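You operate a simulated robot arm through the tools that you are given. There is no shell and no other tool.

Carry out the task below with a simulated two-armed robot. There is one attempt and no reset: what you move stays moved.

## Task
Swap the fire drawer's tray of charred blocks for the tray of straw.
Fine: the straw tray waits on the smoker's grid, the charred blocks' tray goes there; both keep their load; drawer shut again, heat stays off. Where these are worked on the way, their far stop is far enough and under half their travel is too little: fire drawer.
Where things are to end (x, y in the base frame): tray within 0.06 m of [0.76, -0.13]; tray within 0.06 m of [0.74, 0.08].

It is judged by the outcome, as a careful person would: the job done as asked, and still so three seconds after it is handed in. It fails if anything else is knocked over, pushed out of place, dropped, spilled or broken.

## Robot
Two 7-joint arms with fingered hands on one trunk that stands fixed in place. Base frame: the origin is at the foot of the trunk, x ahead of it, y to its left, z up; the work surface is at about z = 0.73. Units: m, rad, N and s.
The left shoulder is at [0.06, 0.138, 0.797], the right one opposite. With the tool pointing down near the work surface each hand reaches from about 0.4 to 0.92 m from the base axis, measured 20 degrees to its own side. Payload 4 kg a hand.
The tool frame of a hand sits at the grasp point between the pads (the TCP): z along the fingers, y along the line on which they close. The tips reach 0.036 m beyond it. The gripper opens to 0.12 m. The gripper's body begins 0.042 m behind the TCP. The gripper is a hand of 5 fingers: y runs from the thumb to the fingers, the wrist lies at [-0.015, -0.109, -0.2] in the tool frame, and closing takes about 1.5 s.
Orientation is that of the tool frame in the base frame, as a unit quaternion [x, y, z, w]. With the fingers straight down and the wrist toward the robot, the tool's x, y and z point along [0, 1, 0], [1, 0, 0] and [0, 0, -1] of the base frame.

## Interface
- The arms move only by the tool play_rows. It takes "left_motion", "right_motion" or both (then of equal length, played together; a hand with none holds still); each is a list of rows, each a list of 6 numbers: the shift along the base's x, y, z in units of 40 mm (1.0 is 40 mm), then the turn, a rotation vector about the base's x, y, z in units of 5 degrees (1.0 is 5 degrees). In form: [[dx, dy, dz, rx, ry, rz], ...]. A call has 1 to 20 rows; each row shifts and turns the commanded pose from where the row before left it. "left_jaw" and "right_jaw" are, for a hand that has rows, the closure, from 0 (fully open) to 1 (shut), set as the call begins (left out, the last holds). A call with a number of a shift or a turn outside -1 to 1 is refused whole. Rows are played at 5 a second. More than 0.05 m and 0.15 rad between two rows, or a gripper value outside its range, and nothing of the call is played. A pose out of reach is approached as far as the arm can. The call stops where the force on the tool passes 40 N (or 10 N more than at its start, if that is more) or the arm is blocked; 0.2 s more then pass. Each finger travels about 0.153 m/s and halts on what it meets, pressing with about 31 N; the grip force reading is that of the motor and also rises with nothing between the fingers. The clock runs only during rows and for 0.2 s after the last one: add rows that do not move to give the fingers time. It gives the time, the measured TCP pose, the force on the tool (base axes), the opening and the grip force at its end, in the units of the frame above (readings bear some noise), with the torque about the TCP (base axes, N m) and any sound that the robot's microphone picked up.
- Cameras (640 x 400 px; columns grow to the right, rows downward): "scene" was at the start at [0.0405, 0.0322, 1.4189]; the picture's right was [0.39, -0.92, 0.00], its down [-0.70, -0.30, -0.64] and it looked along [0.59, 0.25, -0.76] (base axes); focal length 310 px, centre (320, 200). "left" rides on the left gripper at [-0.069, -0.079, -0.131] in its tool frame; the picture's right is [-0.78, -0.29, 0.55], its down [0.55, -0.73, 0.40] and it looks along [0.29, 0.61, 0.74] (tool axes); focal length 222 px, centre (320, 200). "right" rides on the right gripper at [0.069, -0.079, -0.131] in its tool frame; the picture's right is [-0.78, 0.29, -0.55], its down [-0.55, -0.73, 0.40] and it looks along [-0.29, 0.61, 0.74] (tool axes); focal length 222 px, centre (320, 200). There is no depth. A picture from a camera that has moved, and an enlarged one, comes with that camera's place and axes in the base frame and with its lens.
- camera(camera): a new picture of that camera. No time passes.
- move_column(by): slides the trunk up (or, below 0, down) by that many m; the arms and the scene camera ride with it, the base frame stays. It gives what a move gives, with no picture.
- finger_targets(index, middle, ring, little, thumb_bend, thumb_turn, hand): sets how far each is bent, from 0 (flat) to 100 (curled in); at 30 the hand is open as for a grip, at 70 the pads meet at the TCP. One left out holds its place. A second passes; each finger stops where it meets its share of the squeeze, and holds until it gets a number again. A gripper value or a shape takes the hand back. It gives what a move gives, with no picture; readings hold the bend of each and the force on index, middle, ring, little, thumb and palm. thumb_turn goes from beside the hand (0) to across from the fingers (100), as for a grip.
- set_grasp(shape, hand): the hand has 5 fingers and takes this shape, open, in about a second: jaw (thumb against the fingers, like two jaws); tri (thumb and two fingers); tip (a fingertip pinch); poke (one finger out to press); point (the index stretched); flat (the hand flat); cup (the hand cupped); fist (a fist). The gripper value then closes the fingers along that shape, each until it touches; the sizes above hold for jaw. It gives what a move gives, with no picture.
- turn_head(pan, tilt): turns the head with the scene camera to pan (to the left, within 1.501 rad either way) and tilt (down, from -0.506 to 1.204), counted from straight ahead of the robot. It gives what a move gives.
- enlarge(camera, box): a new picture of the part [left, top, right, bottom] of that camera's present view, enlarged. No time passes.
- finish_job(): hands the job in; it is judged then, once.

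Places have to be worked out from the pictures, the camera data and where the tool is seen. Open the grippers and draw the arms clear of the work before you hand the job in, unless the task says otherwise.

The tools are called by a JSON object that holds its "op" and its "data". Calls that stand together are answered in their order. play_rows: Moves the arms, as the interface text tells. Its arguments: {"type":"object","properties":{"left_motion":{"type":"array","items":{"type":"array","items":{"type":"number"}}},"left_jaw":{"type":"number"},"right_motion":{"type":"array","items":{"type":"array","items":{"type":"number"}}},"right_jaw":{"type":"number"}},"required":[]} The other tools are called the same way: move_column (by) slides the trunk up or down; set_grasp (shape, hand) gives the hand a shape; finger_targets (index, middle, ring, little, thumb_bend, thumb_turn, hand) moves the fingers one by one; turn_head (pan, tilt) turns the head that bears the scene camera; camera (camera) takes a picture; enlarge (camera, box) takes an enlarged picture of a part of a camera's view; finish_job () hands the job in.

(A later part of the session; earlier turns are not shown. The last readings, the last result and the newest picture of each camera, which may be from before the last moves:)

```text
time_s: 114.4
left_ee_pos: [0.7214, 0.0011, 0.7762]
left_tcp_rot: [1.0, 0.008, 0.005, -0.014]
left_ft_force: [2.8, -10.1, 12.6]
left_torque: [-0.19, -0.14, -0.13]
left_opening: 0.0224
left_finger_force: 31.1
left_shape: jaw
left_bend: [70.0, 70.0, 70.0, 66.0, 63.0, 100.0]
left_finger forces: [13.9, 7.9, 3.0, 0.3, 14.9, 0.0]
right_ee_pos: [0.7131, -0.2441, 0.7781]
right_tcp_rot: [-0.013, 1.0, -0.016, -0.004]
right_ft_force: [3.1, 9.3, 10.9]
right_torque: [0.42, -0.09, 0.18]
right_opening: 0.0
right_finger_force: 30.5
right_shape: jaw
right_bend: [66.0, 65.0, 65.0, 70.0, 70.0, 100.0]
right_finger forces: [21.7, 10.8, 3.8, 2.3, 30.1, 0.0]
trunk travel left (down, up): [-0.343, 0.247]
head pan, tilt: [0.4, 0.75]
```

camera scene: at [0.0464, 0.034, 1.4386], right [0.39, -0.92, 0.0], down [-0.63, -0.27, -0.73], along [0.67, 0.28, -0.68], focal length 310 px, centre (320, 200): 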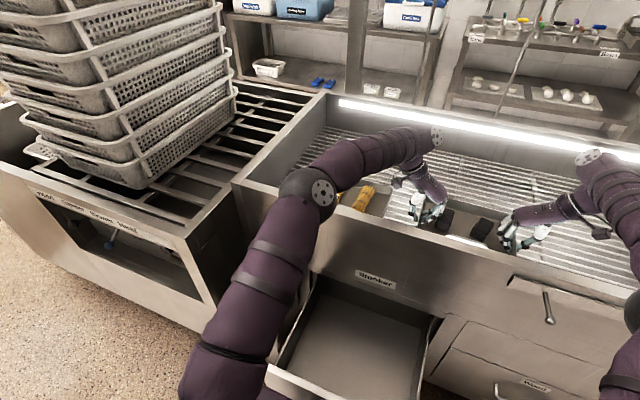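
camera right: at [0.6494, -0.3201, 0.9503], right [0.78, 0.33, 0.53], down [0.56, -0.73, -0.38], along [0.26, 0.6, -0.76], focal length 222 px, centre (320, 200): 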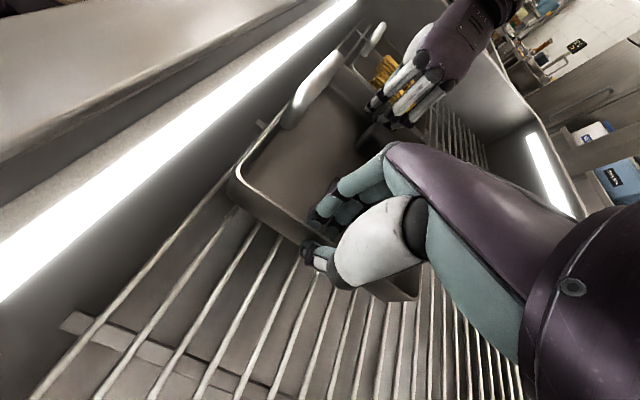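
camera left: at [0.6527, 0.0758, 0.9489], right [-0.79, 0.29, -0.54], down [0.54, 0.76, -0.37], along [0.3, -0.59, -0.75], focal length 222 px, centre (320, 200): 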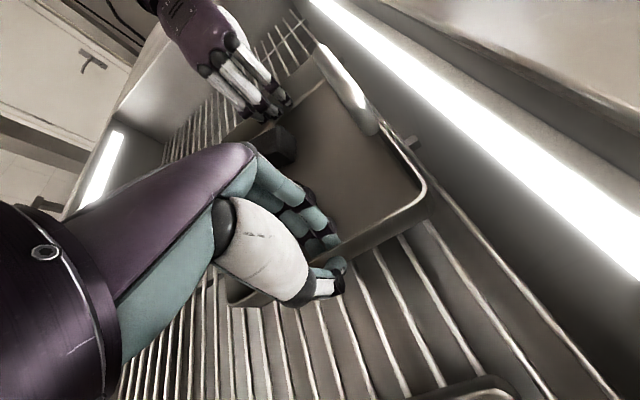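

The tray has touched down (z forces swung to about +12 N each). I'll take off the extra press, then open both hands together.

{"op": "move_column", "data": {"by": 0.002}}

{"op": "play_rows", "data": {"left_motion": [[0, 0, 0, 0, 0, 0], [0, 0, 0, 0, 0, 0], [0, 0, 0, 0, 0, 0], [0, 0, 0, 0, 0, 0]], "right_motion": [[0, 0, 0, 0, 0, 0], [0, 0, 0, 0, 0, 0], [0, 0, 0, 0, 0, 0], [0, 0, 0, 0, 0, 0]], "left_jaw": 0.52, "right_jaw": 0.58}}

{"op": "camera", "data": {"camera": "left"}}

{"op": "camera", "data": {"camera": "right"}}

{"op": "camera", "data": {"camera": "scene"}}

```text
time_s: 114.9
left_ee_pos: [0.7205, 0.0007, 0.7766]
left_tcp_rot: [1.0, 0.009, 0.005, -0.014]
left_ft_force: [4.3, -11.8, 14.3]
left_torque: [-0.24, -0.15, -0.13]
left_opening: 0.0223
left_finger_force: 31.1
left_shape: jaw
left_bend: [70.0, 70.0, 70.0, 66.0, 63.0, 100.0]
left_finger forces: [14.5, 8.2, 3.1, 0.4, 14.4, 0.0]
right_ee_pos: [0.7147, -0.2434, 0.7772]
right_tcp_rot: [-0.013, 1.0, -0.016, -0.005]
right_ft_force: [4.4, 8.9, 11.5]
right_torque: [0.43, -0.11, 0.14]
right_opening: 0.0
right_finger_force: 31.0
right_shape: jaw
right_bend: [66.0, 65.0, 65.0, 70.0, 70.0, 100.0]
right_finger forces: [21.8, 11.0, 3.7, 2.2, 29.5, 0.0]
trunk travel left (down, up): [-0.345, 0.245]
head pan, tilt: [0.4, 0.75]
```

```text
time_s: 115.9
left_ee_pos: [0.7222, 0.0025, 0.7742]
left_tcp_rot: [1.0, 0.008, 0.002, -0.016]
left_ft_force: [-0.2, 0.4, -0.3]
left_torque: [0.0, -0.03, -0.02]
left_opening: 0.0573
left_finger_force: 0.0
left_shape: jaw
left_bend: [43.0, 47.0, 45.0, 69.0, 58.0, 100.0]
left_finger forces: [0.1, 0.2, 0.1, 0.1, 0.0, 0.0]
right_ee_pos: [0.7156, -0.2442, 0.7756]
right_tcp_rot: [-0.014, 1.0, -0.017, -0.008]
right_ft_force: [-0.4, 0.7, 0.4]
right_torque: [0.0, -0.02, 0.01]
right_opening: 0.0502
right_finger_force: 0.2
right_shape: jaw
right_bend: [46.0, 49.0, 48.0, 70.0, 64.0, 100.0]
right_finger forces: [0.0, 0.0, 0.0, 0.0, 0.1, 0.0]
trunk travel left (down, up): [-0.345, 0.245]
head pan, tilt: [0.4, 0.75]
```

```text
taken
camera left: at [0.6525, 0.0762, 0.9088], right [-0.79, 0.29, -0.54], down [0.54, 0.76, -0.37], along [0.3, -0.58, -0.75], focal length 222 px, centre (320, 200)
```

left: 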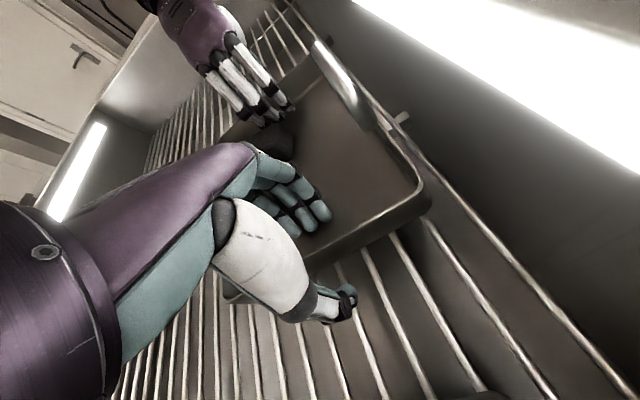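

```text
taken
camera right: at [0.649, -0.3204, 0.9103], right [0.78, 0.33, 0.53], down [0.56, -0.73, -0.38], along [0.26, 0.59, -0.76], focal length 222 px, centre (320, 200)
```

right: 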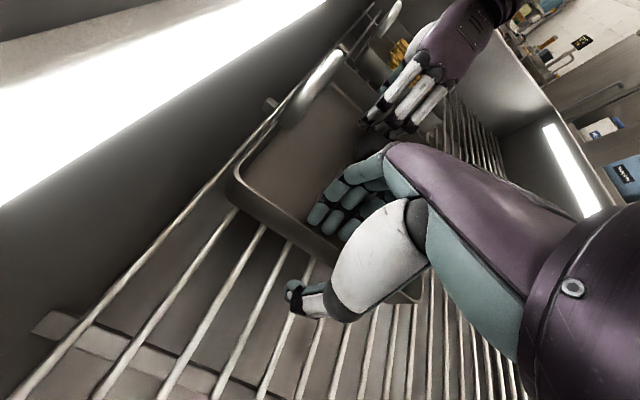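

```text
taken
camera scene: at [0.046, 0.0341, 1.3985], right [0.39, -0.92, 0.0], down [-0.63, -0.27, -0.73], along [0.67, 0.28, -0.68], focal length 310 px, centre (320, 200)
```

scene: 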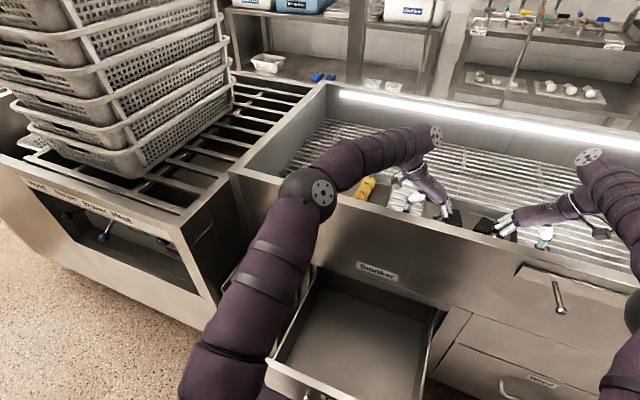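

Both grips are open with no load on the fingers. I'll raise the hands straight up with the trunk.

{"op": "move_column", "data": {"by": 0.05}}

{"op": "move_column", "data": {"by": 0.17}}

{"op": "camera", "data": {"camera": "scene"}}

{"op": "camera", "data": {"camera": "left"}}

{"op": "camera", "data": {"camera": "right"}}

```text
time_s: 116.8
left_ee_pos: [0.7217, 0.0026, 0.8256]
left_tcp_rot: [1.0, 0.009, 0.002, -0.015]
left_ft_force: [0.4, 0.0, 0.4]
left_torque: [-0.01, 0.01, 0.02]
left_opening: 0.0574
left_finger_force: 0.0
left_shape: jaw
left_bend: [43.0, 47.0, 45.0, 69.0, 58.0, 100.0]
left_finger forces: [0.0, 0.0, 0.0, 0.0, 0.0, 0.0]
right_ee_pos: [0.715, -0.244, 0.8256]
right_tcp_rot: [-0.013, 1.0, -0.018, -0.007]
right_ft_force: [-0.4, -0.4, -0.3]
right_torque: [-0.01, -0.01, -0.01]
right_opening: 0.0499
right_finger_force: 0.0
right_shape: jaw
right_bend: [46.0, 49.0, 48.0, 70.0, 64.0, 100.0]
right_finger forces: [0.0, 0.1, 0.1, 0.0, 0.0, 0.0]
trunk travel left (down, up): [-0.395, 0.195]
head pan, tilt: [0.4, 0.75]
```

```text
time_s: 118.8
left_ee_pos: [0.7233, 0.0017, 0.9952]
left_tcp_rot: [1.0, 0.009, 0.002, -0.015]
left_ft_force: [0.0, 0.5, 0.5]
left_torque: [0.01, 0.03, -0.01]
left_opening: 0.0573
left_finger_force: 0.1
left_shape: jaw
left_bend: [43.0, 47.0, 45.0, 69.0, 58.0, 100.0]
left_finger forces: [0.0, 0.0, 0.0, 0.0, 0.0, 0.0]
right_ee_pos: [0.7145, -0.244, 0.9951]
right_tcp_rot: [-0.013, 1.0, -0.017, -0.007]
right_ft_force: [0.7, 0.7, -0.7]
right_torque: [0.02, -0.01, -0.04]
right_opening: 0.0503
right_finger_force: 0.0
right_shape: jaw
right_bend: [46.0, 49.0, 48.0, 70.0, 64.0, 100.0]
right_finger forces: [0.1, 0.0, 0.0, 0.1, 0.0, 0.1]
trunk travel left (down, up): [-0.565, 0.025]
head pan, tilt: [0.4, 0.75]
```

```text
taken
camera scene: at [0.0463, 0.034, 1.6185], right [0.39, -0.92, 0.0], down [-0.63, -0.27, -0.73], along [0.67, 0.28, -0.68], focal length 310 px, centre (320, 200)
```

scene: 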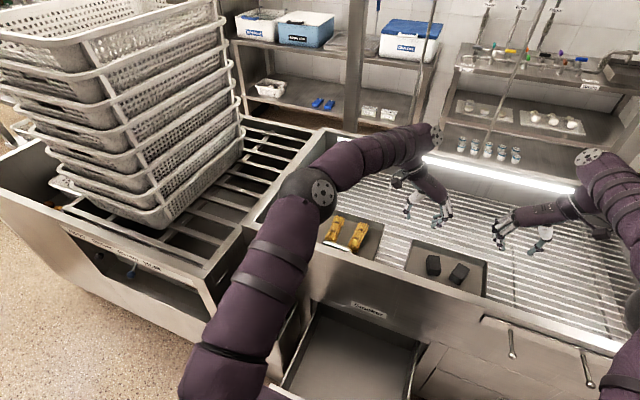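

```text
taken
camera left: at [0.6527, 0.076, 1.1288], right [-0.79, 0.29, -0.54], down [0.54, 0.76, -0.37], along [0.3, -0.59, -0.75], focal length 222 px, centre (320, 200)
```

left: 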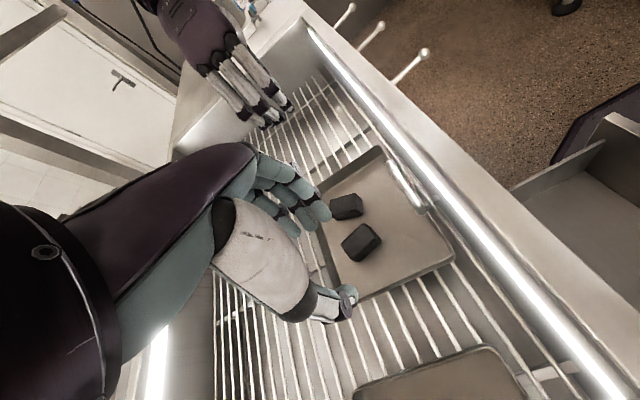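

```text
taken
camera right: at [0.6493, -0.3203, 1.1302], right [0.78, 0.33, 0.53], down [0.56, -0.73, -0.38], along [0.26, 0.6, -0.76], focal length 222 px, centre (320, 200)
```

right: 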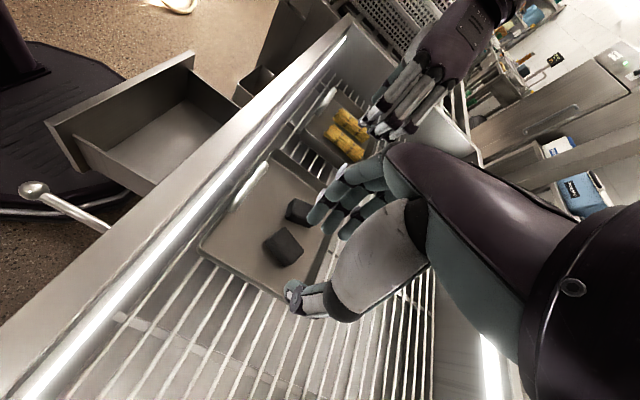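

The charred tray now rests on the grid at about (0.737, −0.122) with both blocks aboard. I'll shift both hands, still high, to over the straw tray and look down at it.

{"op": "play_rows", "data": {"left_motion": [[-0.05, 0.6, 0, 0, 0, 0], [-0.05, 0.95, 0, 0, 0, 0], [-0.05, 0.95, 0, 0, 0, 0], [-0.05, 0.95, 0, 0, 0, 0], [-0.05, 0.95, 0, 0, 0, 0], [-0.05, 0.95, 0, 0, 0, 0], [-0.05, 0.95, 0, 0, 0, 0], [-0.05, 0.95, 0, 0, 0, 0], [-0.05, 0.95, 0, 0, 0, 0], [-0.05, 0.6, 0, 0, 0, 0]], "right_motion": [[-0.05, 0.6, 0, 0, 0, 0], [-0.05, 0.95, 0, 0, 0, 0], [-0.05, 0.95, 0, 0, 0, 0], [-0.05, 0.95, 0, 0, 0, 0], [-0.05, 0.95, 0, 0, 0, 0], [-0.05, 0.95, 0, 0, 0, 0], [-0.05, 0.95, 0, 0, 0, 0], [-0.05, 0.95, 0, 0, 0, 0], [-0.05, 0.95, 0, 0, 0, 0], [-0.05, 0.6, 0, 0, 0, 0]]}}

{"op": "camera", "data": {"camera": "scene"}}

{"op": "camera", "data": {"camera": "left"}}

{"op": "camera", "data": {"camera": "right"}}

```text
time_s: 121.0
left_ee_pos: [0.7009, 0.3551, 0.995]
left_tcp_rot: [1.0, 0.009, 0.002, -0.015]
left_ft_force: [0.8, 0.0, 0.3]
left_torque: [0.02, -0.01, 0.02]
left_opening: 0.0577
left_finger_force: 0.0
left_shape: jaw
left_bend: [43.0, 47.0, 45.0, 69.0, 58.0, 100.0]
left_finger forces: [0.0, 0.0, 0.1, 0.0, 0.0, 0.0]
right_ee_pos: [0.6934, 0.106, 0.9953]
right_tcp_rot: [-0.013, 1.0, -0.017, -0.006]
right_ft_force: [0.1, 0.4, 0.2]
right_torque: [-0.01, -0.01, 0.01]
right_opening: 0.0504
right_finger_force: 0.0
right_shape: jaw
right_bend: [46.0, 49.0, 48.0, 70.0, 64.0, 100.0]
right_finger forces: [0.0, 0.1, 0.0, 0.1, 0.1, 0.0]
trunk travel left (down, up): [-0.565, 0.025]
head pan, tilt: [0.4, 0.75]
```

```text
taken
camera scene: at [0.046, 0.0349, 1.6185], right [0.39, -0.92, 0.0], down [-0.63, -0.27, -0.73], along [0.67, 0.28, -0.68], focal length 310 px, centre (320, 200)
```

scene: 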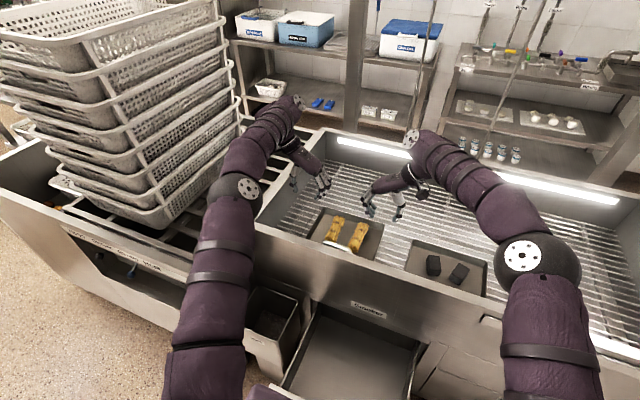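

```text
taken
camera left: at [0.6323, 0.4284, 1.1288], right [-0.79, 0.29, -0.54], down [0.54, 0.76, -0.37], along [0.3, -0.59, -0.75], focal length 222 px, centre (320, 200)
```

left: 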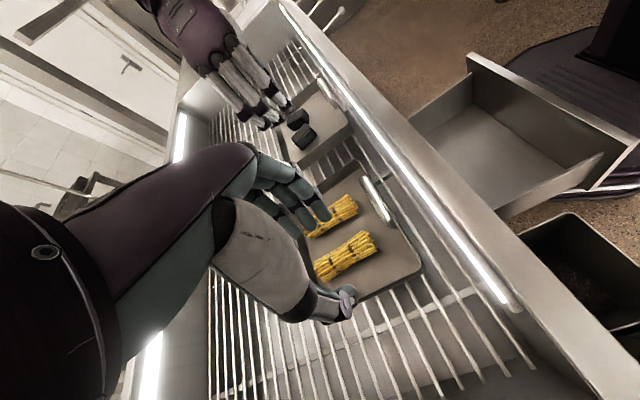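

```text
taken
camera right: at [0.6296, 0.0321, 1.13], right [0.78, 0.33, 0.53], down [0.56, -0.73, -0.38], along [0.26, 0.59, -0.76], focal length 222 px, centre (320, 200)
```

right: 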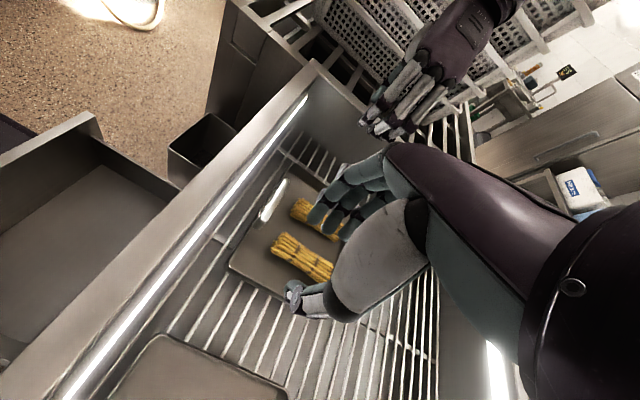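

Reach over the straw tray is fine. I'll enlarge the wrist views to measure the tray and the bundles accurately.

{"op": "enlarge", "data": {"camera": "right", "box": [200, 120, 400, 320]}}

{"op": "enlarge", "data": {"camera": "left", "box": [240, 120, 460, 340]}}

{"op": "enlarge", "data": {"camera": "scene", "box": [270, 170, 420, 290]}}

```text
2.00 times, centred on (300, 220) of right
camera zoom: at [0.6296, 0.0321, 1.13], right [0.78, 0.33, 0.53], down [0.56, -0.73, -0.38], along [0.26, 0.59, -0.76], focal length 444 px, centre (360, 160)
```

zoom: 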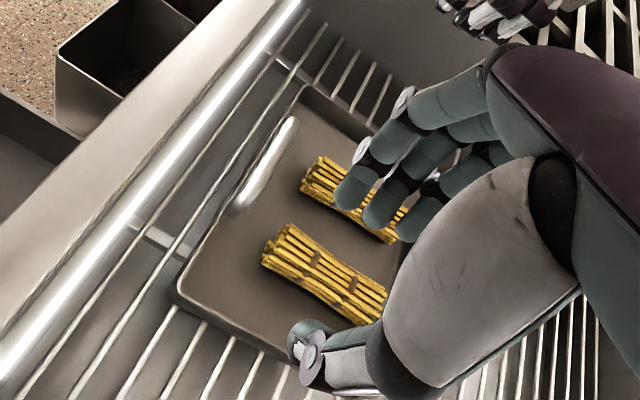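

```text
1.82 times, centred on (350, 230) of left
camera zoom: at [0.6323, 0.4284, 1.1288], right [-0.79, 0.29, -0.54], down [0.54, 0.76, -0.37], along [0.3, -0.59, -0.75], focal length 404 px, centre (266, 146)
```

zoom: 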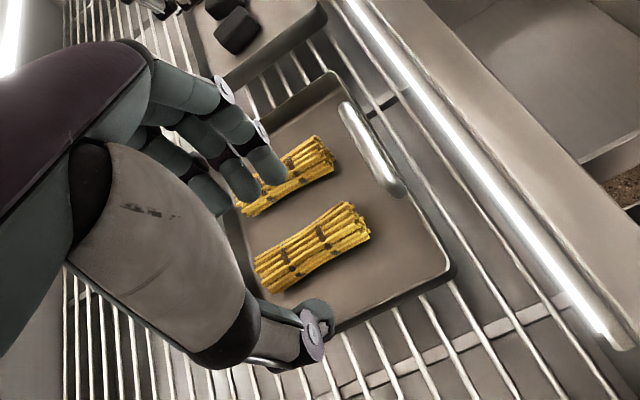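

```text
3.33 times, centred on (345, 230) of scene
camera zoom: at [0.046, 0.0349, 1.6185], right [0.39, -0.92, 0.0], down [-0.63, -0.27, -0.73], along [0.67, 0.28, -0.68], focal length 1034 px, centre (237, 100)
```

zoom: 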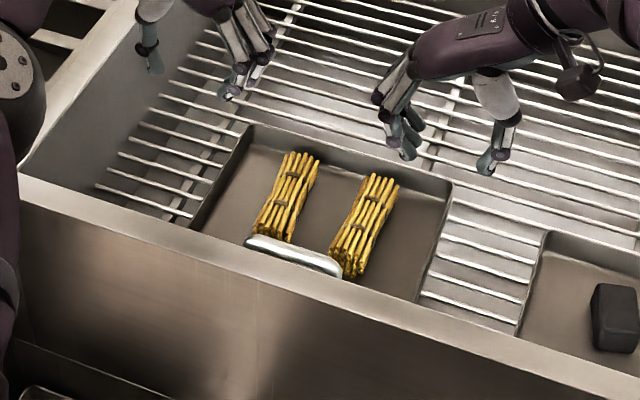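

The straw tray spans x 0.667–0.856, y 0.112–0.358 (centre about (0.76, 0.235)), with 48–58 mm between bundles and walls. I'll preset the fingers, pitch the hands slightly forward for reach, and move to just above the side walls.

{"op": "finger_targets", "data": {"hand": "left", "index": 60, "middle": 60, "ring": 60, "little": 60, "thumb_bend": 52, "thumb_turn": 97}}

{"op": "finger_targets", "data": {"hand": "right", "index": 60, "middle": 60, "ring": 60, "little": 60, "thumb_bend": 52, "thumb_turn": 97}}

{"op": "play_rows", "data": {"left_motion": [[0.2, 0, -0.4, 0, -0.5, 0], [0.3, 0.02, -0.7, 0, -0.5, 0], [0.3, 0.02, -0.7, 0, -0.5, 0], [0.3, 0.01, -0.7, 0, 0, 0], [0, 0, -0.7, 0, 0, 0], [0, 0, -0.7, 0, 0, 0]], "right_motion": [[0.2, 0.05, -0.4, 0, -0.5, 0], [0.3, 0.05, -0.7, 0, -0.5, 0], [0.3, 0.05, -0.7, 0, -0.5, 0], [0.4, 0, -0.7, 0, 0, 0], [0, 0, -0.7, 0, 0, 0], [0, 0, -0.7, 0, 0, 0]]}}

{"op": "camera", "data": {"camera": "left"}}

{"op": "camera", "data": {"camera": "right"}}

{"op": "enlarge", "data": {"camera": "scene", "box": [250, 130, 450, 290]}}

```text
time_s: 122.0
left_ee_pos: [0.7021, 0.3532, 0.9954]
left_tcp_rot: [1.0, 0.009, 0.003, -0.015]
left_ft_force: [0.7, 0.2, -0.5]
left_torque: [-0.02, 0.01, 0.02]
left_opening: 0.0422
left_finger_force: 0.1
left_shape: fingers
left_bend: [60.0, 60.0, 60.0, 60.0, 52.0, 97.0]
left_finger forces: [0.1, 0.1, 0.0, 0.1, 0.1, 0.1]
right_ee_pos: [0.6944, 0.1071, 0.9969]
right_tcp_rot: [-0.014, 1.0, -0.016, -0.007]
right_ft_force: [-0.4, 0.0, 0.3]
right_torque: [0.0, 0.0, 0.03]
right_opening: 0.0499
right_finger_force: 0.0
right_shape: jaw
right_bend: [46.0, 49.0, 48.0, 70.0, 64.0, 100.0]
right_finger forces: [0.1, 0.0, 0.1, 0.1, 0.0, 0.1]
trunk travel left (down, up): [-0.565, 0.025]
head pan, tilt: [0.4, 0.75]
```

```text
time_s: 123.0
left_ee_pos: [0.7018, 0.3542, 0.9967]
left_tcp_rot: [1.0, 0.009, 0.004, -0.015]
left_ft_force: [-0.1, -0.2, 0.3]
left_torque: [-0.01, -0.02, 0.0]
left_opening: 0.0419
left_finger_force: 0.1
left_shape: fingers
left_bend: [60.0, 60.0, 60.0, 60.0, 52.0, 97.0]
left_finger forces: [0.1, 0.0, 0.1, 0.1, 0.0, 0.0]
right_ee_pos: [0.6943, 0.1066, 0.9959]
right_tcp_rot: [-0.014, 1.0, -0.017, -0.007]
right_ft_force: [0.2, -0.9, -0.4]
right_torque: [0.0, 0.0, -0.02]
right_opening: 0.0417
right_finger_force: 0.1
right_shape: fingers
right_bend: [60.0, 60.0, 60.0, 60.0, 52.0, 97.0]
right_finger forces: [0.1, 0.0, 0.0, 0.0, 0.0, 0.0]
trunk travel left (down, up): [-0.565, 0.025]
head pan, tilt: [0.4, 0.75]
```

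```text
time_s: 124.3
left_ee_pos: [0.7391, 0.3547, 0.8411]
left_tcp_rot: [0.998, 0.009, 0.068, -0.014]
left_ft_force: [-0.2, 0.4, 0.2]
left_torque: [0.0, 0.0, -0.03]
left_opening: 0.0418
left_finger_force: 0.0
left_shape: fingers
left_bend: [60.0, 60.0, 60.0, 60.0, 52.0, 97.0]
left_finger forces: [0.0, 0.0, 0.1, 0.0, 0.0, 0.0]
left hand out of reach, approached as far as the arm can: row 4, 5
right_ee_pos: [0.7416, 0.1129, 0.8409]
right_tcp_rot: [-0.013, 0.998, -0.018, 0.06]
right_ft_force: [-0.3, 0.3, -0.6]
right_torque: [0.05, -0.02, 0.04]
right_opening: 0.0419
right_finger_force: 0.0
right_shape: fingers
right_bend: [60.0, 60.0, 60.0, 60.0, 52.0, 97.0]
right_finger forces: [0.0, 0.0, 0.1, 0.0, 0.0, 0.0]
trunk travel left (down, up): [-0.565, 0.025]
head pan, tilt: [0.4, 0.75]
```

```text
taken
camera left: at [0.6537, 0.4282, 0.9636], right [-0.71, 0.29, -0.64], down [0.58, 0.76, -0.3], along [0.4, -0.58, -0.71], focal length 222 px, centre (320, 200)
```

left: 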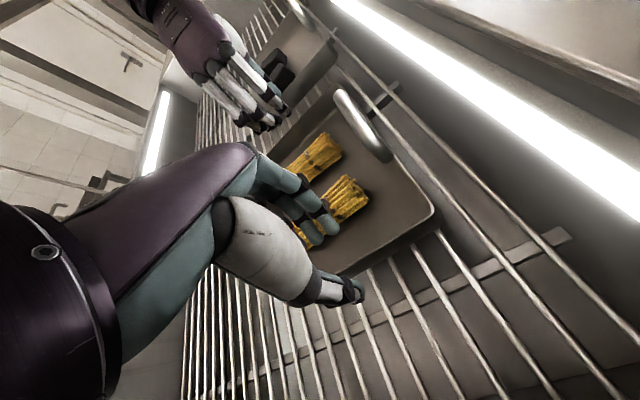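

```text
taken
camera right: at [0.6592, 0.0373, 0.9648], right [0.71, 0.33, 0.63], down [0.61, -0.73, -0.3], along [0.36, 0.59, -0.72], focal length 222 px, centre (320, 200)
```

right: 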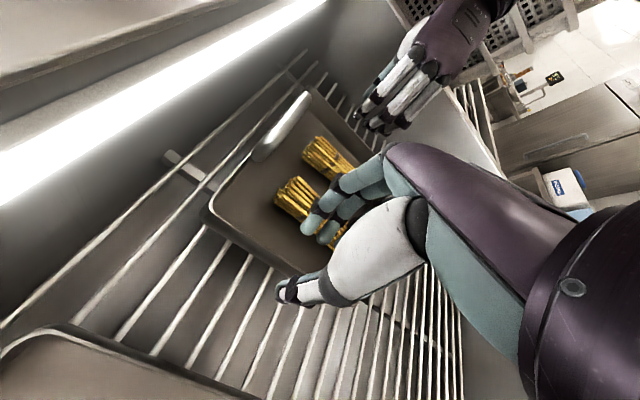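

```text
2.50 times, centred on (350, 210) of scene
camera zoom: at [0.0452, 0.034, 1.6187], right [0.39, -0.92, 0.0], down [-0.63, -0.27, -0.73], along [0.67, 0.28, -0.68], focal length 776 px, centre (245, 175)
```

zoom: 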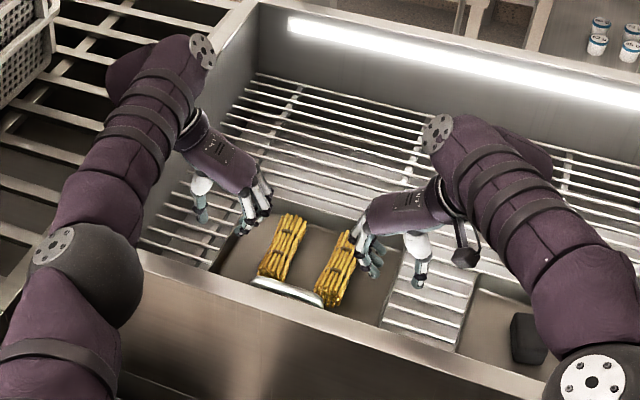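

The left arm is near its reach limit at x≈0.74, so I'll grip slightly nearer (x≈0.733), which still straddles the tray's middle. I'll descend halfway first.

{"op": "play_rows", "data": {"left_motion": [[-0.15, 0.03, -0.4, 0, 0, 0], [0, 0, -0.4, 0, 0, 0]], "right_motion": [[-0.17, 0.01, -0.4, 0, 0, 0], [0, 0, -0.4, 0, 0, 0]]}}

{"op": "camera", "data": {"camera": "left"}}

{"op": "camera", "data": {"camera": "right"}}

{"op": "enlarge", "data": {"camera": "scene", "box": [290, 170, 420, 270]}}

```text
time_s: 125.0
left_ee_pos: [0.7352, 0.3544, 0.8088]
left_tcp_rot: [0.998, 0.009, 0.067, -0.015]
left_ft_force: [0.6, -0.4, -0.5]
left_torque: [-0.02, -0.06, 0.02]
left_opening: 0.0416
left_finger_force: 0.0
left_shape: fingers
left_bend: [60.0, 60.0, 60.0, 60.0, 52.0, 97.0]
left_finger forces: [0.1, 0.0, 0.1, 0.1, 0.0, 0.1]
right_ee_pos: [0.7369, 0.1136, 0.8084]
right_tcp_rot: [-0.013, 0.998, -0.017, 0.059]
right_ft_force: [-0.5, -0.3, -0.7]
right_torque: [-0.03, 0.01, 0.0]
right_opening: 0.0415
right_finger_force: 0.1
right_shape: fingers
right_bend: [60.0, 60.0, 60.0, 60.0, 52.0, 97.0]
right_finger forces: [0.0, 0.0, 0.0, 0.0, 0.0, 0.0]
trunk travel left (down, up): [-0.565, 0.025]
head pan, tilt: [0.4, 0.75]
```

```text
taken
camera left: at [0.6489, 0.4289, 0.931], right [-0.71, 0.29, -0.64], down [0.58, 0.76, -0.3], along [0.4, -0.59, -0.71], focal length 222 px, centre (320, 200)
```

left: 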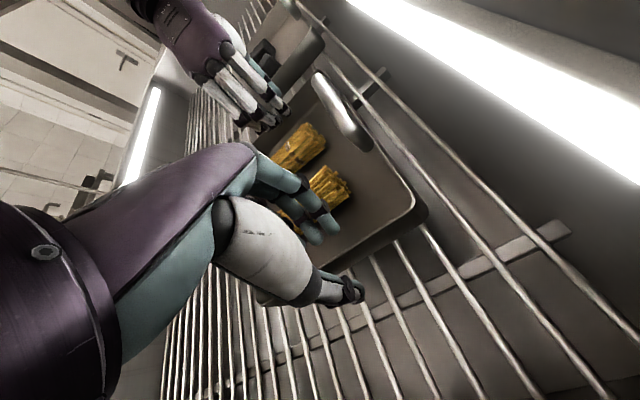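

```text
taken
camera right: at [0.6538, 0.0385, 0.9326], right [0.71, 0.33, 0.62], down [0.61, -0.73, -0.3], along [0.36, 0.59, -0.72], focal length 222 px, centre (320, 200)
```

right: 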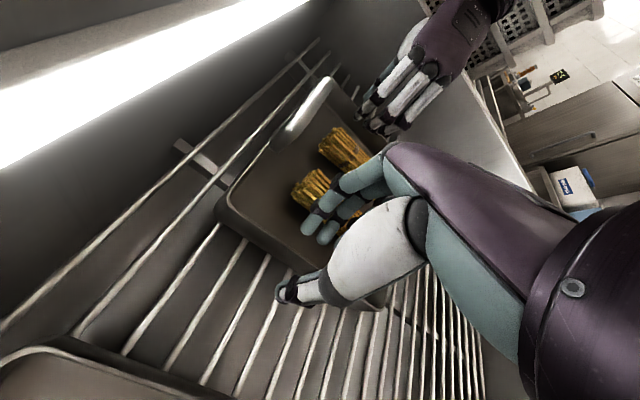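

```text
4.00 times, centred on (355, 220) of scene
camera zoom: at [0.0466, 0.0348, 1.6185], right [0.39, -0.92, 0.0], down [-0.63, -0.27, -0.73], along [0.67, 0.28, -0.68], focal length 1241 px, centre (180, 120)
```

zoom: 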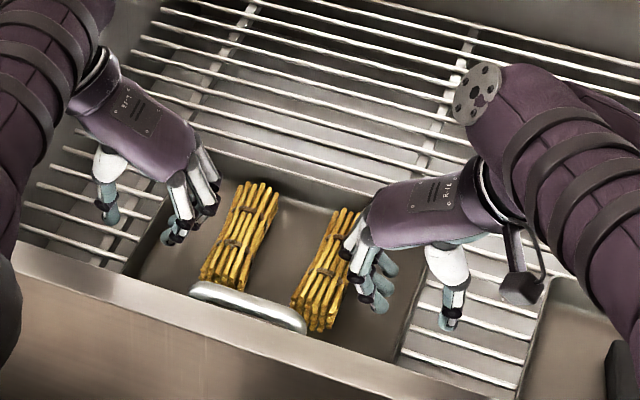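

Fingers sit between bundles and walls on both sides. I'll descend the last 30 mm gently.

{"op": "play_rows", "data": {"left_motion": [[0, 0.02, -0.3, 0, 0, 0], [0, 0.02, -0.25, 0, 0, 0], [0, 0, -0.2, 0, 0, 0]], "right_motion": [[0, 0, -0.3, 0, 0, 0], [0, 0, -0.25, 0, 0, 0], [0, 0, -0.2, 0, 0, 0]]}}

{"op": "camera", "data": {"camera": "left"}}

{"op": "camera", "data": {"camera": "right"}}

{"op": "enlarge", "data": {"camera": "scene", "box": [290, 170, 420, 270]}}

```text
time_s: 125.8
left_ee_pos: [0.7296, 0.3525, 0.7813]
left_tcp_rot: [0.997, 0.01, 0.069, -0.015]
left_ft_force: [0.1, -0.4, -0.4]
left_torque: [0.02, 0.02, 0.04]
left_opening: 0.0419
left_finger_force: 0.0
left_shape: fingers
left_bend: [60.0, 60.0, 60.0, 60.0, 52.0, 97.0]
left_finger forces: [0.1, 0.0, 0.1, 0.0, 0.1, 0.0]
left hand out of reach, approached as far as the arm can: row 1, 2
right_ee_pos: [0.736, 0.1132, 0.778]
right_tcp_rot: [-0.013, 0.998, -0.018, 0.059]
right_ft_force: [-0.4, 1.3, 1.5]
right_torque: [0.02, -0.01, -0.03]
right_opening: 0.0417
right_finger_force: 0.1
right_shape: fingers
right_bend: [60.0, 60.0, 60.0, 60.0, 52.0, 97.0]
right_finger forces: [0.0, 0.1, 0.0, 0.0, 0.0, 0.0]
trunk travel left (down, up): [-0.565, 0.025]
head pan, tilt: [0.4, 0.75]
```

```text
taken
camera left: at [0.6421, 0.4264, 0.9038], right [-0.71, 0.29, -0.64], down [0.58, 0.76, -0.3], along [0.4, -0.59, -0.71], focal length 222 px, centre (320, 200)
```

left: 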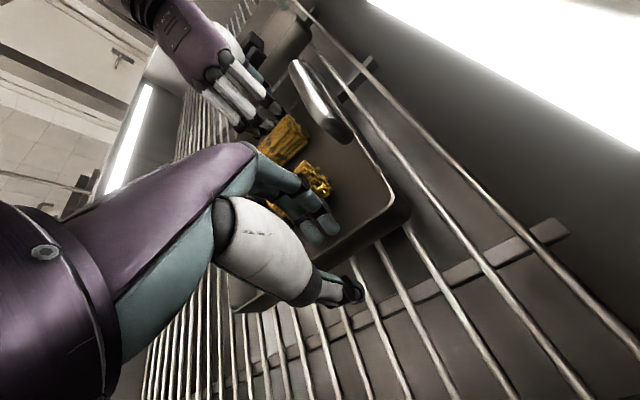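

```text
taken
camera right: at [0.6536, 0.038, 0.9027], right [0.71, 0.33, 0.62], down [0.61, -0.73, -0.3], along [0.36, 0.59, -0.72], focal length 222 px, centre (320, 200)
```

right: 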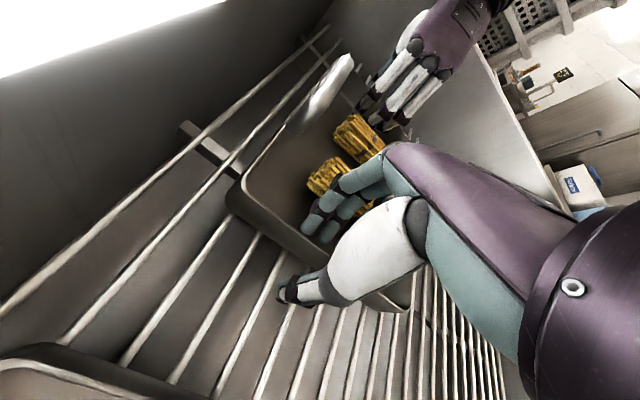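

```text
4.00 times, centred on (355, 220) of scene
camera zoom: at [0.0464, 0.0339, 1.6185], right [0.39, -0.92, 0.0], down [-0.63, -0.26, -0.73], along [0.67, 0.28, -0.68], focal length 1241 px, centre (180, 120)
```

zoom: 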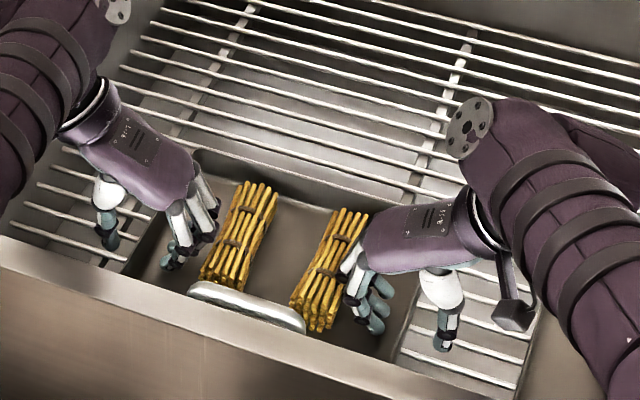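

The left arm is right at its reach limit here. I'll shift both hands about 6 mm nearer and finish the descent there.

{"op": "play_rows", "data": {"left_motion": [[-0.12, 0.05, -0.06, 0, 0, 0], [0, 0.02, -0.04, 0, 0, 0]], "right_motion": [[-0.15, 0, -0.02, 0, 0, 0], [-0.05, 0, 0, 0, 0, 0]]}}

{"op": "enlarge", "data": {"camera": "left", "box": [200, 80, 440, 320]}}

{"op": "enlarge", "data": {"camera": "right", "box": [200, 80, 440, 320]}}

```text
time_s: 126.3
left_ee_pos: [0.723, 0.3549, 0.7761]
left_tcp_rot: [0.998, 0.011, 0.068, -0.014]
left_ft_force: [0.7, -0.2, 0.1]
left_torque: [0.0, 0.02, 0.0]
left_opening: 0.042
left_finger_force: 0.0
left_shape: fingers
left_bend: [60.0, 60.0, 60.0, 60.0, 52.0, 97.0]
left_finger forces: [0.0, 0.1, 0.1, 0.0, 0.0, 0.0]
right_ee_pos: [0.7278, 0.1138, 0.7772]
right_tcp_rot: [-0.012, 0.998, -0.018, 0.059]
right_ft_force: [-0.2, -1.1, -0.8]
right_torque: [0.0, -0.02, -0.06]
right_opening: 0.0415
right_finger_force: 0.1
right_shape: fingers
right_bend: [60.0, 60.0, 60.0, 60.0, 52.0, 97.0]
right_finger forces: [0.1, 0.0, 0.0, 0.0, 0.0, 0.1]
trunk travel left (down, up): [-0.565, 0.025]
head pan, tilt: [0.4, 0.75]
```

```text
1.67 times, centred on (320, 200) of left
camera zoom: at [0.6368, 0.4299, 0.8996], right [-0.71, 0.29, -0.64], down [0.58, 0.76, -0.3], along [0.4, -0.59, -0.71], focal length 370 px, centre (320, 200)
```

zoom: 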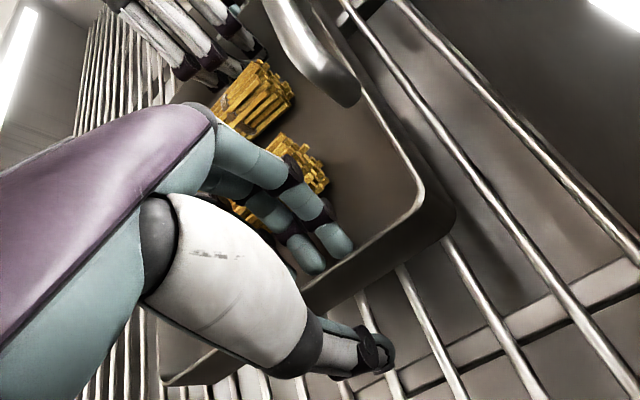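

```text
1.67 times, centred on (320, 200) of right
camera zoom: at [0.6455, 0.038, 0.9021], right [0.71, 0.33, 0.62], down [0.61, -0.73, -0.3], along [0.36, 0.59, -0.72], focal length 370 px, centre (320, 200)
```

zoom: 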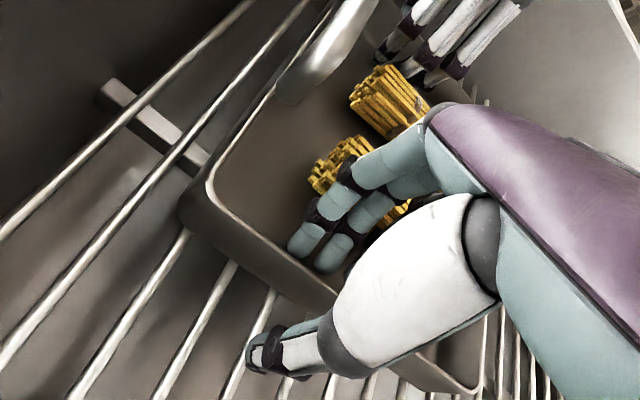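

Both hands straddle the straw tray's walls without contact. I'll close them together.

{"op": "play_rows", "data": {"left_motion": [[0, 0, 0, 0, 0, 0], [0, 0, 0, 0, 0, 0], [0, 0, 0, 0, 0, 0], [0, 0, 0, 0, 0, 0], [0, 0, 0, 0, 0, 0], [0, 0, 0, 0, 0, 0], [0, 0, 0, 0, 0, 0]], "right_motion": [[0, 0, 0, 0, 0, 0], [0, 0, 0, 0, 0, 0], [0, 0, 0, 0, 0, 0], [0, 0, 0, 0, 0, 0], [0, 0, 0, 0, 0, 0], [0, 0, 0, 0, 0, 0], [0, 0, 0, 0, 0, 0]], "left_jaw": 1.0, "right_jaw": 1.0}}

{"op": "enlarge", "data": {"camera": "scene", "box": [290, 170, 420, 270]}}

{"op": "camera", "data": {"camera": "left"}}

{"op": "camera", "data": {"camera": "right"}}

```text
time_s: 128.0
left_ee_pos: [0.724, 0.3559, 0.7759]
left_tcp_rot: [0.997, 0.01, 0.069, -0.015]
left_ft_force: [0.8, -3.3, -0.9]
left_torque: [-0.06, -0.08, -0.25]
left_opening: 0.0001
left_finger_force: 31.1
left_shape: jaw
left_bend: [70.0, 70.0, 70.0, 66.0, 70.0, 100.0]
left_finger forces: [15.4, 8.3, 3.7, 3.2, 26.8, 0.1]
right_ee_pos: [0.7269, 0.1132, 0.7767]
right_tcp_rot: [-0.012, 0.998, -0.018, 0.058]
right_ft_force: [-1.1, 4.1, 0.5]
right_torque: [0.11, 0.02, 0.12]
right_opening: 0.0
right_finger_force: 30.4
right_shape: jaw
right_bend: [70.0, 70.0, 70.0, 66.0, 71.0, 100.0]
right_finger forces: [16.5, 8.7, 4.4, 0.1, 26.6, 0.0]
trunk travel left (down, up): [-0.565, 0.025]
head pan, tilt: [0.4, 0.75]
```

```text
4.00 times, centred on (355, 220) of scene
camera zoom: at [0.0462, 0.0343, 1.6185], right [0.39, -0.92, 0.0], down [-0.63, -0.27, -0.73], along [0.67, 0.28, -0.68], focal length 1241 px, centre (180, 120)
```

zoom: 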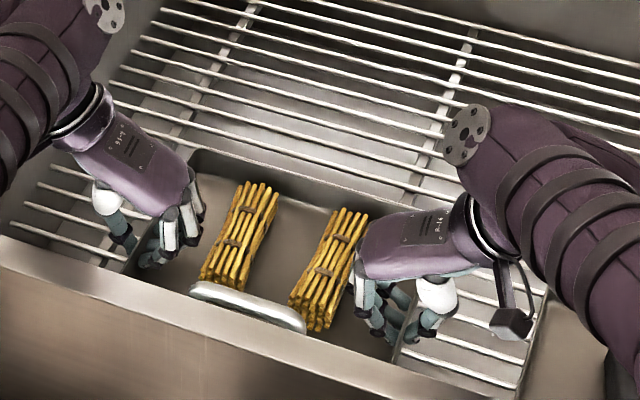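

```text
taken
camera left: at [0.637, 0.4297, 0.8995], right [-0.71, 0.29, -0.64], down [0.58, 0.76, -0.3], along [0.4, -0.59, -0.71], focal length 222 px, centre (320, 200)
```

left: 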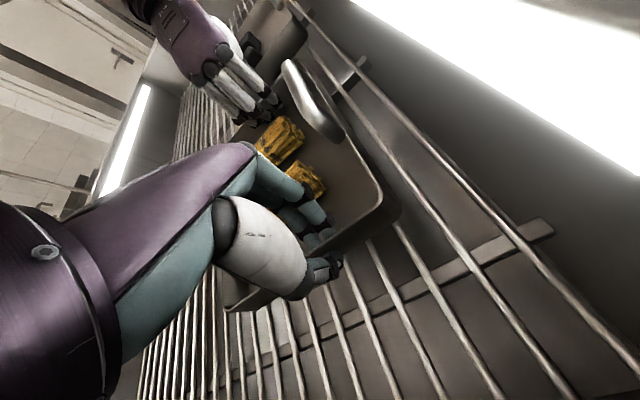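

```text
taken
camera right: at [0.6455, 0.0383, 0.9021], right [0.71, 0.33, 0.62], down [0.61, -0.73, -0.3], along [0.36, 0.6, -0.72], focal length 222 px, centre (320, 200)
```

right: 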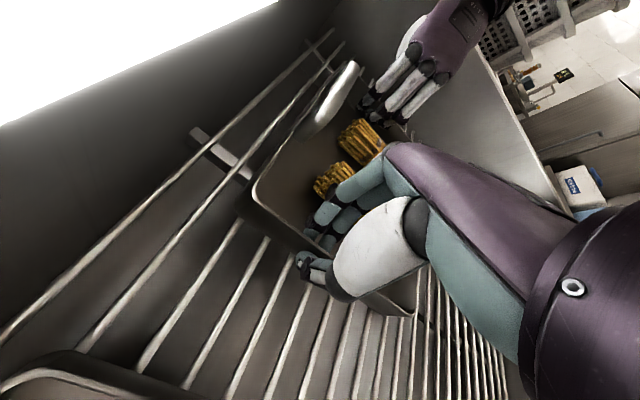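

Both grips are balanced (about 27 N each side, net under 5 N). I'll test-lift 20 mm with the trunk.

{"op": "move_column", "data": {"by": 0.02}}

{"op": "enlarge", "data": {"camera": "scene", "box": [290, 170, 420, 270]}}

{"op": "camera", "data": {"camera": "right"}}

```text
time_s: 128.6
left_ee_pos: [0.7233, 0.3561, 0.7962]
left_tcp_rot: [0.998, 0.01, 0.068, -0.014]
left_ft_force: [-0.5, -2.8, -3.1]
left_torque: [-0.12, 0.07, -0.17]
left_opening: 0.0
left_finger_force: 30.9
left_shape: jaw
left_bend: [70.0, 70.0, 70.0, 66.0, 70.0, 100.0]
left_finger forces: [16.4, 8.4, 3.4, 2.1, 26.9, 0.0]
right_ee_pos: [0.7289, 0.1141, 0.7979]
right_tcp_rot: [-0.012, 0.998, -0.017, 0.059]
right_ft_force: [0.6, 2.5, -2.2]
right_torque: [0.11, 0.08, 0.1]
right_opening: 0.0
right_finger_force: 31.3
right_shape: jaw
right_bend: [70.0, 70.0, 70.0, 66.0, 71.0, 100.0]
right_finger forces: [17.1, 8.5, 3.9, 0.0, 26.4, 0.1]
trunk travel left (down, up): [-0.585, 0.005]
head pan, tilt: [0.4, 0.75]
```

```text
4.00 times, centred on (355, 220) of scene
camera zoom: at [0.0472, 0.0346, 1.6385], right [0.39, -0.92, 0.0], down [-0.63, -0.27, -0.73], along [0.67, 0.28, -0.68], focal length 1241 px, centre (180, 120)
```

zoom: 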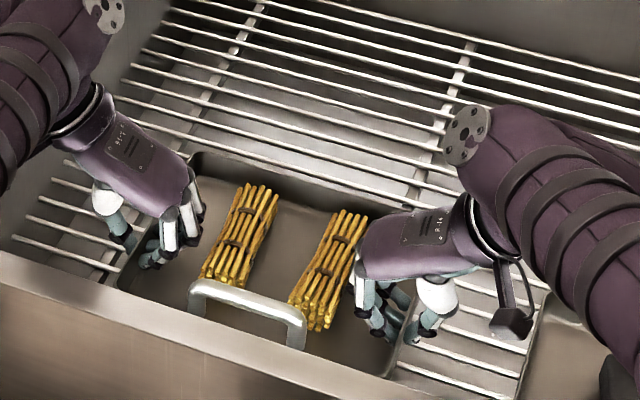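

```text
taken
camera right: at [0.646, 0.0384, 0.9216], right [0.71, 0.33, 0.62], down [0.61, -0.73, -0.3], along [0.36, 0.59, -0.72], focal length 222 px, centre (320, 200)
```

right: 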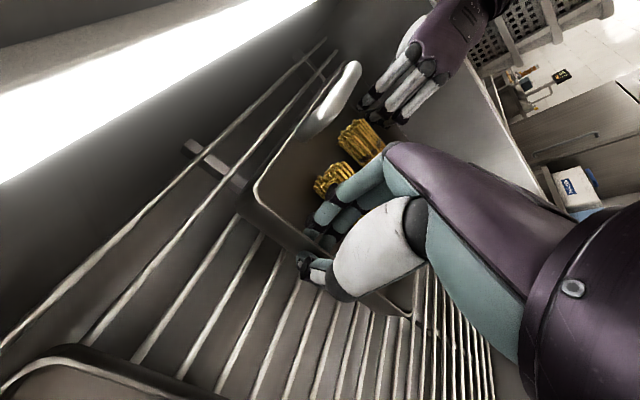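

The straw tray lifts level with its load steady. I'll raise it further with the arms while drawing back slightly, staying inside the front wall until it is above the rim.

{"op": "play_rows", "data": {"left_motion": [[-0.2, 0, 0.15, 0, 0, 0], [-0.25, 0, 0.3, 0, 0, 0], [-0.1, 0, 0.45, 0, 0, 0], [-0.1, 0, 0.45, 0, 0, 0], [-0.08, 0, 0.45, 0, 0, 0]], "right_motion": [[-0.2, 0, 0.15, 0, 0, 0], [-0.25, 0, 0.3, 0, 0, 0], [-0.1, 0, 0.45, 0, 0, 0], [-0.1, 0, 0.45, 0, 0, 0], [-0.08, 0, 0.45, 0, 0, 0]]}}

{"op": "camera", "data": {"camera": "scene"}}

{"op": "camera", "data": {"camera": "right"}}

```text
time_s: 129.8
left_ee_pos: [0.6942, 0.357, 0.8687]
left_tcp_rot: [0.998, 0.01, 0.068, -0.014]
left_ft_force: [0.1, -3.6, -2.7]
left_torque: [-0.07, 0.07, -0.16]
left_opening: 0.0
left_finger_force: 31.1
left_shape: jaw
left_bend: [70.0, 70.0, 70.0, 66.0, 71.0, 100.0]
left_finger forces: [16.4, 8.5, 3.5, 2.2, 27.0, 0.1]
right_ee_pos: [0.6985, 0.1139, 0.8691]
right_tcp_rot: [-0.012, 0.998, -0.018, 0.058]
right_ft_force: [0.8, 2.8, -2.1]
right_torque: [0.15, 0.06, 0.13]
right_opening: 0.0001
right_finger_force: 30.8
right_shape: jaw
right_bend: [70.0, 70.0, 70.0, 66.0, 71.0, 100.0]
right_finger forces: [16.9, 8.6, 4.1, 0.0, 26.5, 0.0]
trunk travel left (down, up): [-0.585, 0.005]
head pan, tilt: [0.4, 0.75]
```

```text
taken
camera scene: at [0.0459, 0.0342, 1.6385], right [0.39, -0.92, 0.0], down [-0.63, -0.27, -0.73], along [0.67, 0.28, -0.68], focal length 310 px, centre (320, 200)
```

scene: 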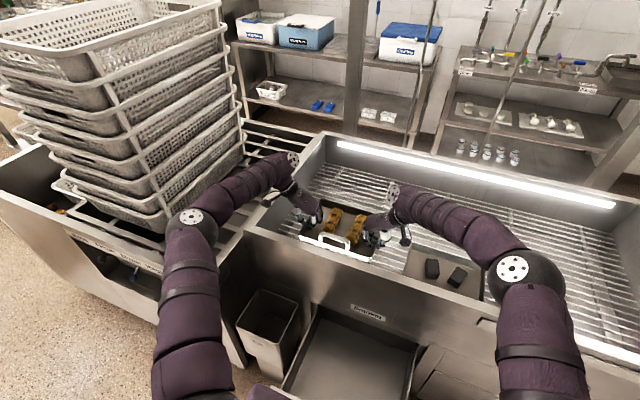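

```text
taken
camera right: at [0.6162, 0.0383, 0.9941], right [0.71, 0.33, 0.62], down [0.61, -0.73, -0.3], along [0.36, 0.59, -0.72], focal length 222 px, centre (320, 200)
```

right: 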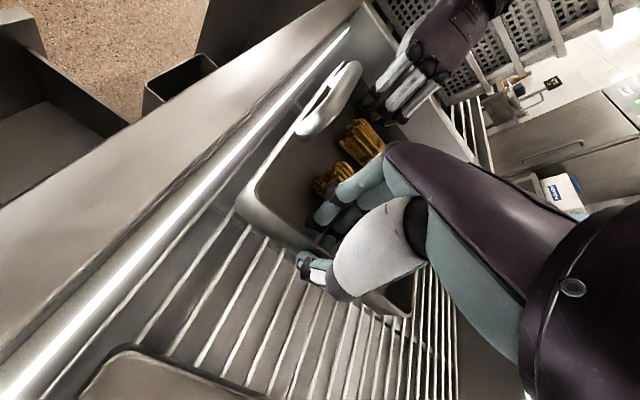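

Steady and level. I'll lift another 90 mm to clear the rim.

{"op": "play_rows", "data": {"left_motion": [[-0.05, 0, 0.3, 0, 0, 0], [-0.05, 0, 0.45, 0, 0, 0], [-0.05, 0, 0.45, 0, 0, 0], [-0.05, 0, 0.45, 0, 0, 0], [-0.05, 0, 0.45, 0, 0, 0], [0, 0, 0.25, 0, 0, 0]], "right_motion": [[-0.05, 0, 0.3, 0, 0, 0], [-0.05, 0, 0.45, 0, 0, 0], [-0.05, 0, 0.45, 0, 0, 0], [-0.05, 0, 0.45, 0, 0, 0], [-0.05, 0, 0.45, 0, 0, 0], [0, 0, 0.25, 0, 0, 0]]}}

{"op": "camera", "data": {"camera": "scene"}}

{"op": "camera", "data": {"camera": "left"}}

{"op": "camera", "data": {"camera": "right"}}

```text
time_s: 131.2
left_ee_pos: [0.685, 0.3561, 0.9634]
left_tcp_rot: [0.998, 0.01, 0.068, -0.015]
left_ft_force: [-0.6, -1.1, -2.7]
left_torque: [-0.04, 0.06, -0.18]
left_opening: 0.0
left_finger_force: 30.7
left_shape: jaw
left_bend: [70.0, 70.0, 70.0, 66.0, 70.0, 100.0]
left_finger forces: [15.7, 8.0, 3.4, 2.0, 27.8, 0.1]
right_ee_pos: [0.6888, 0.1142, 0.9631]
right_tcp_rot: [-0.013, 0.998, -0.018, 0.058]
right_ft_force: [0.2, 1.9, -2.1]
right_torque: [0.07, 0.07, 0.07]
right_opening: 0.0001
right_finger_force: 31.0
right_shape: jaw
right_bend: [70.0, 70.0, 70.0, 66.0, 71.0, 100.0]
right_finger forces: [16.6, 8.1, 3.6, 0.1, 27.4, 0.0]
trunk travel left (down, up): [-0.585, 0.005]
head pan, tilt: [0.4, 0.75]
```

```text
taken
camera scene: at [0.0465, 0.0344, 1.6385], right [0.39, -0.92, 0.0], down [-0.63, -0.27, -0.73], along [0.67, 0.28, -0.68], focal length 310 px, centre (320, 200)
```

scene: 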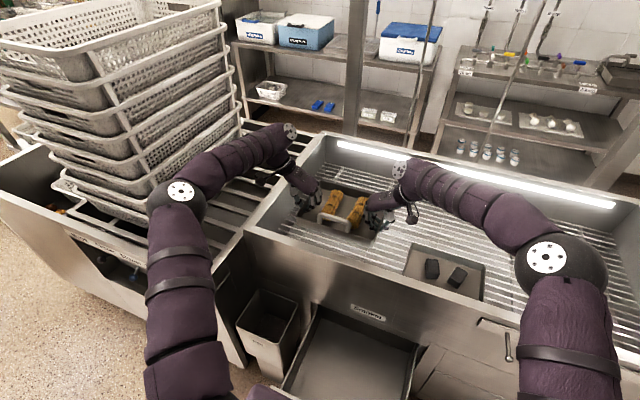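

```text
taken
camera left: at [0.598, 0.4298, 1.0857], right [-0.71, 0.29, -0.64], down [0.58, 0.76, -0.3], along [0.4, -0.58, -0.71], focal length 222 px, centre (320, 200)
```

left: 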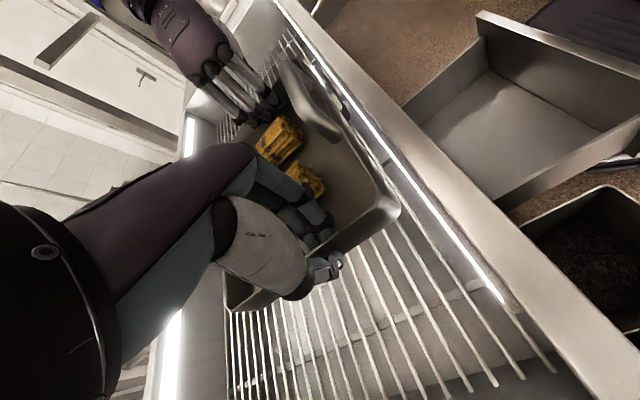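

```text
taken
camera right: at [0.6066, 0.0385, 1.088], right [0.71, 0.33, 0.62], down [0.61, -0.73, -0.3], along [0.36, 0.59, -0.72], focal length 222 px, centre (320, 200)
```

right: 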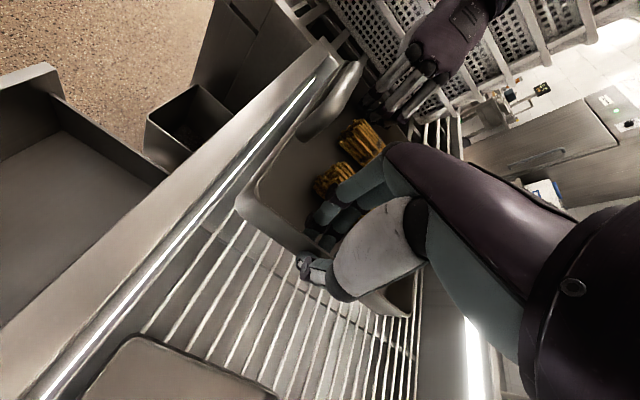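

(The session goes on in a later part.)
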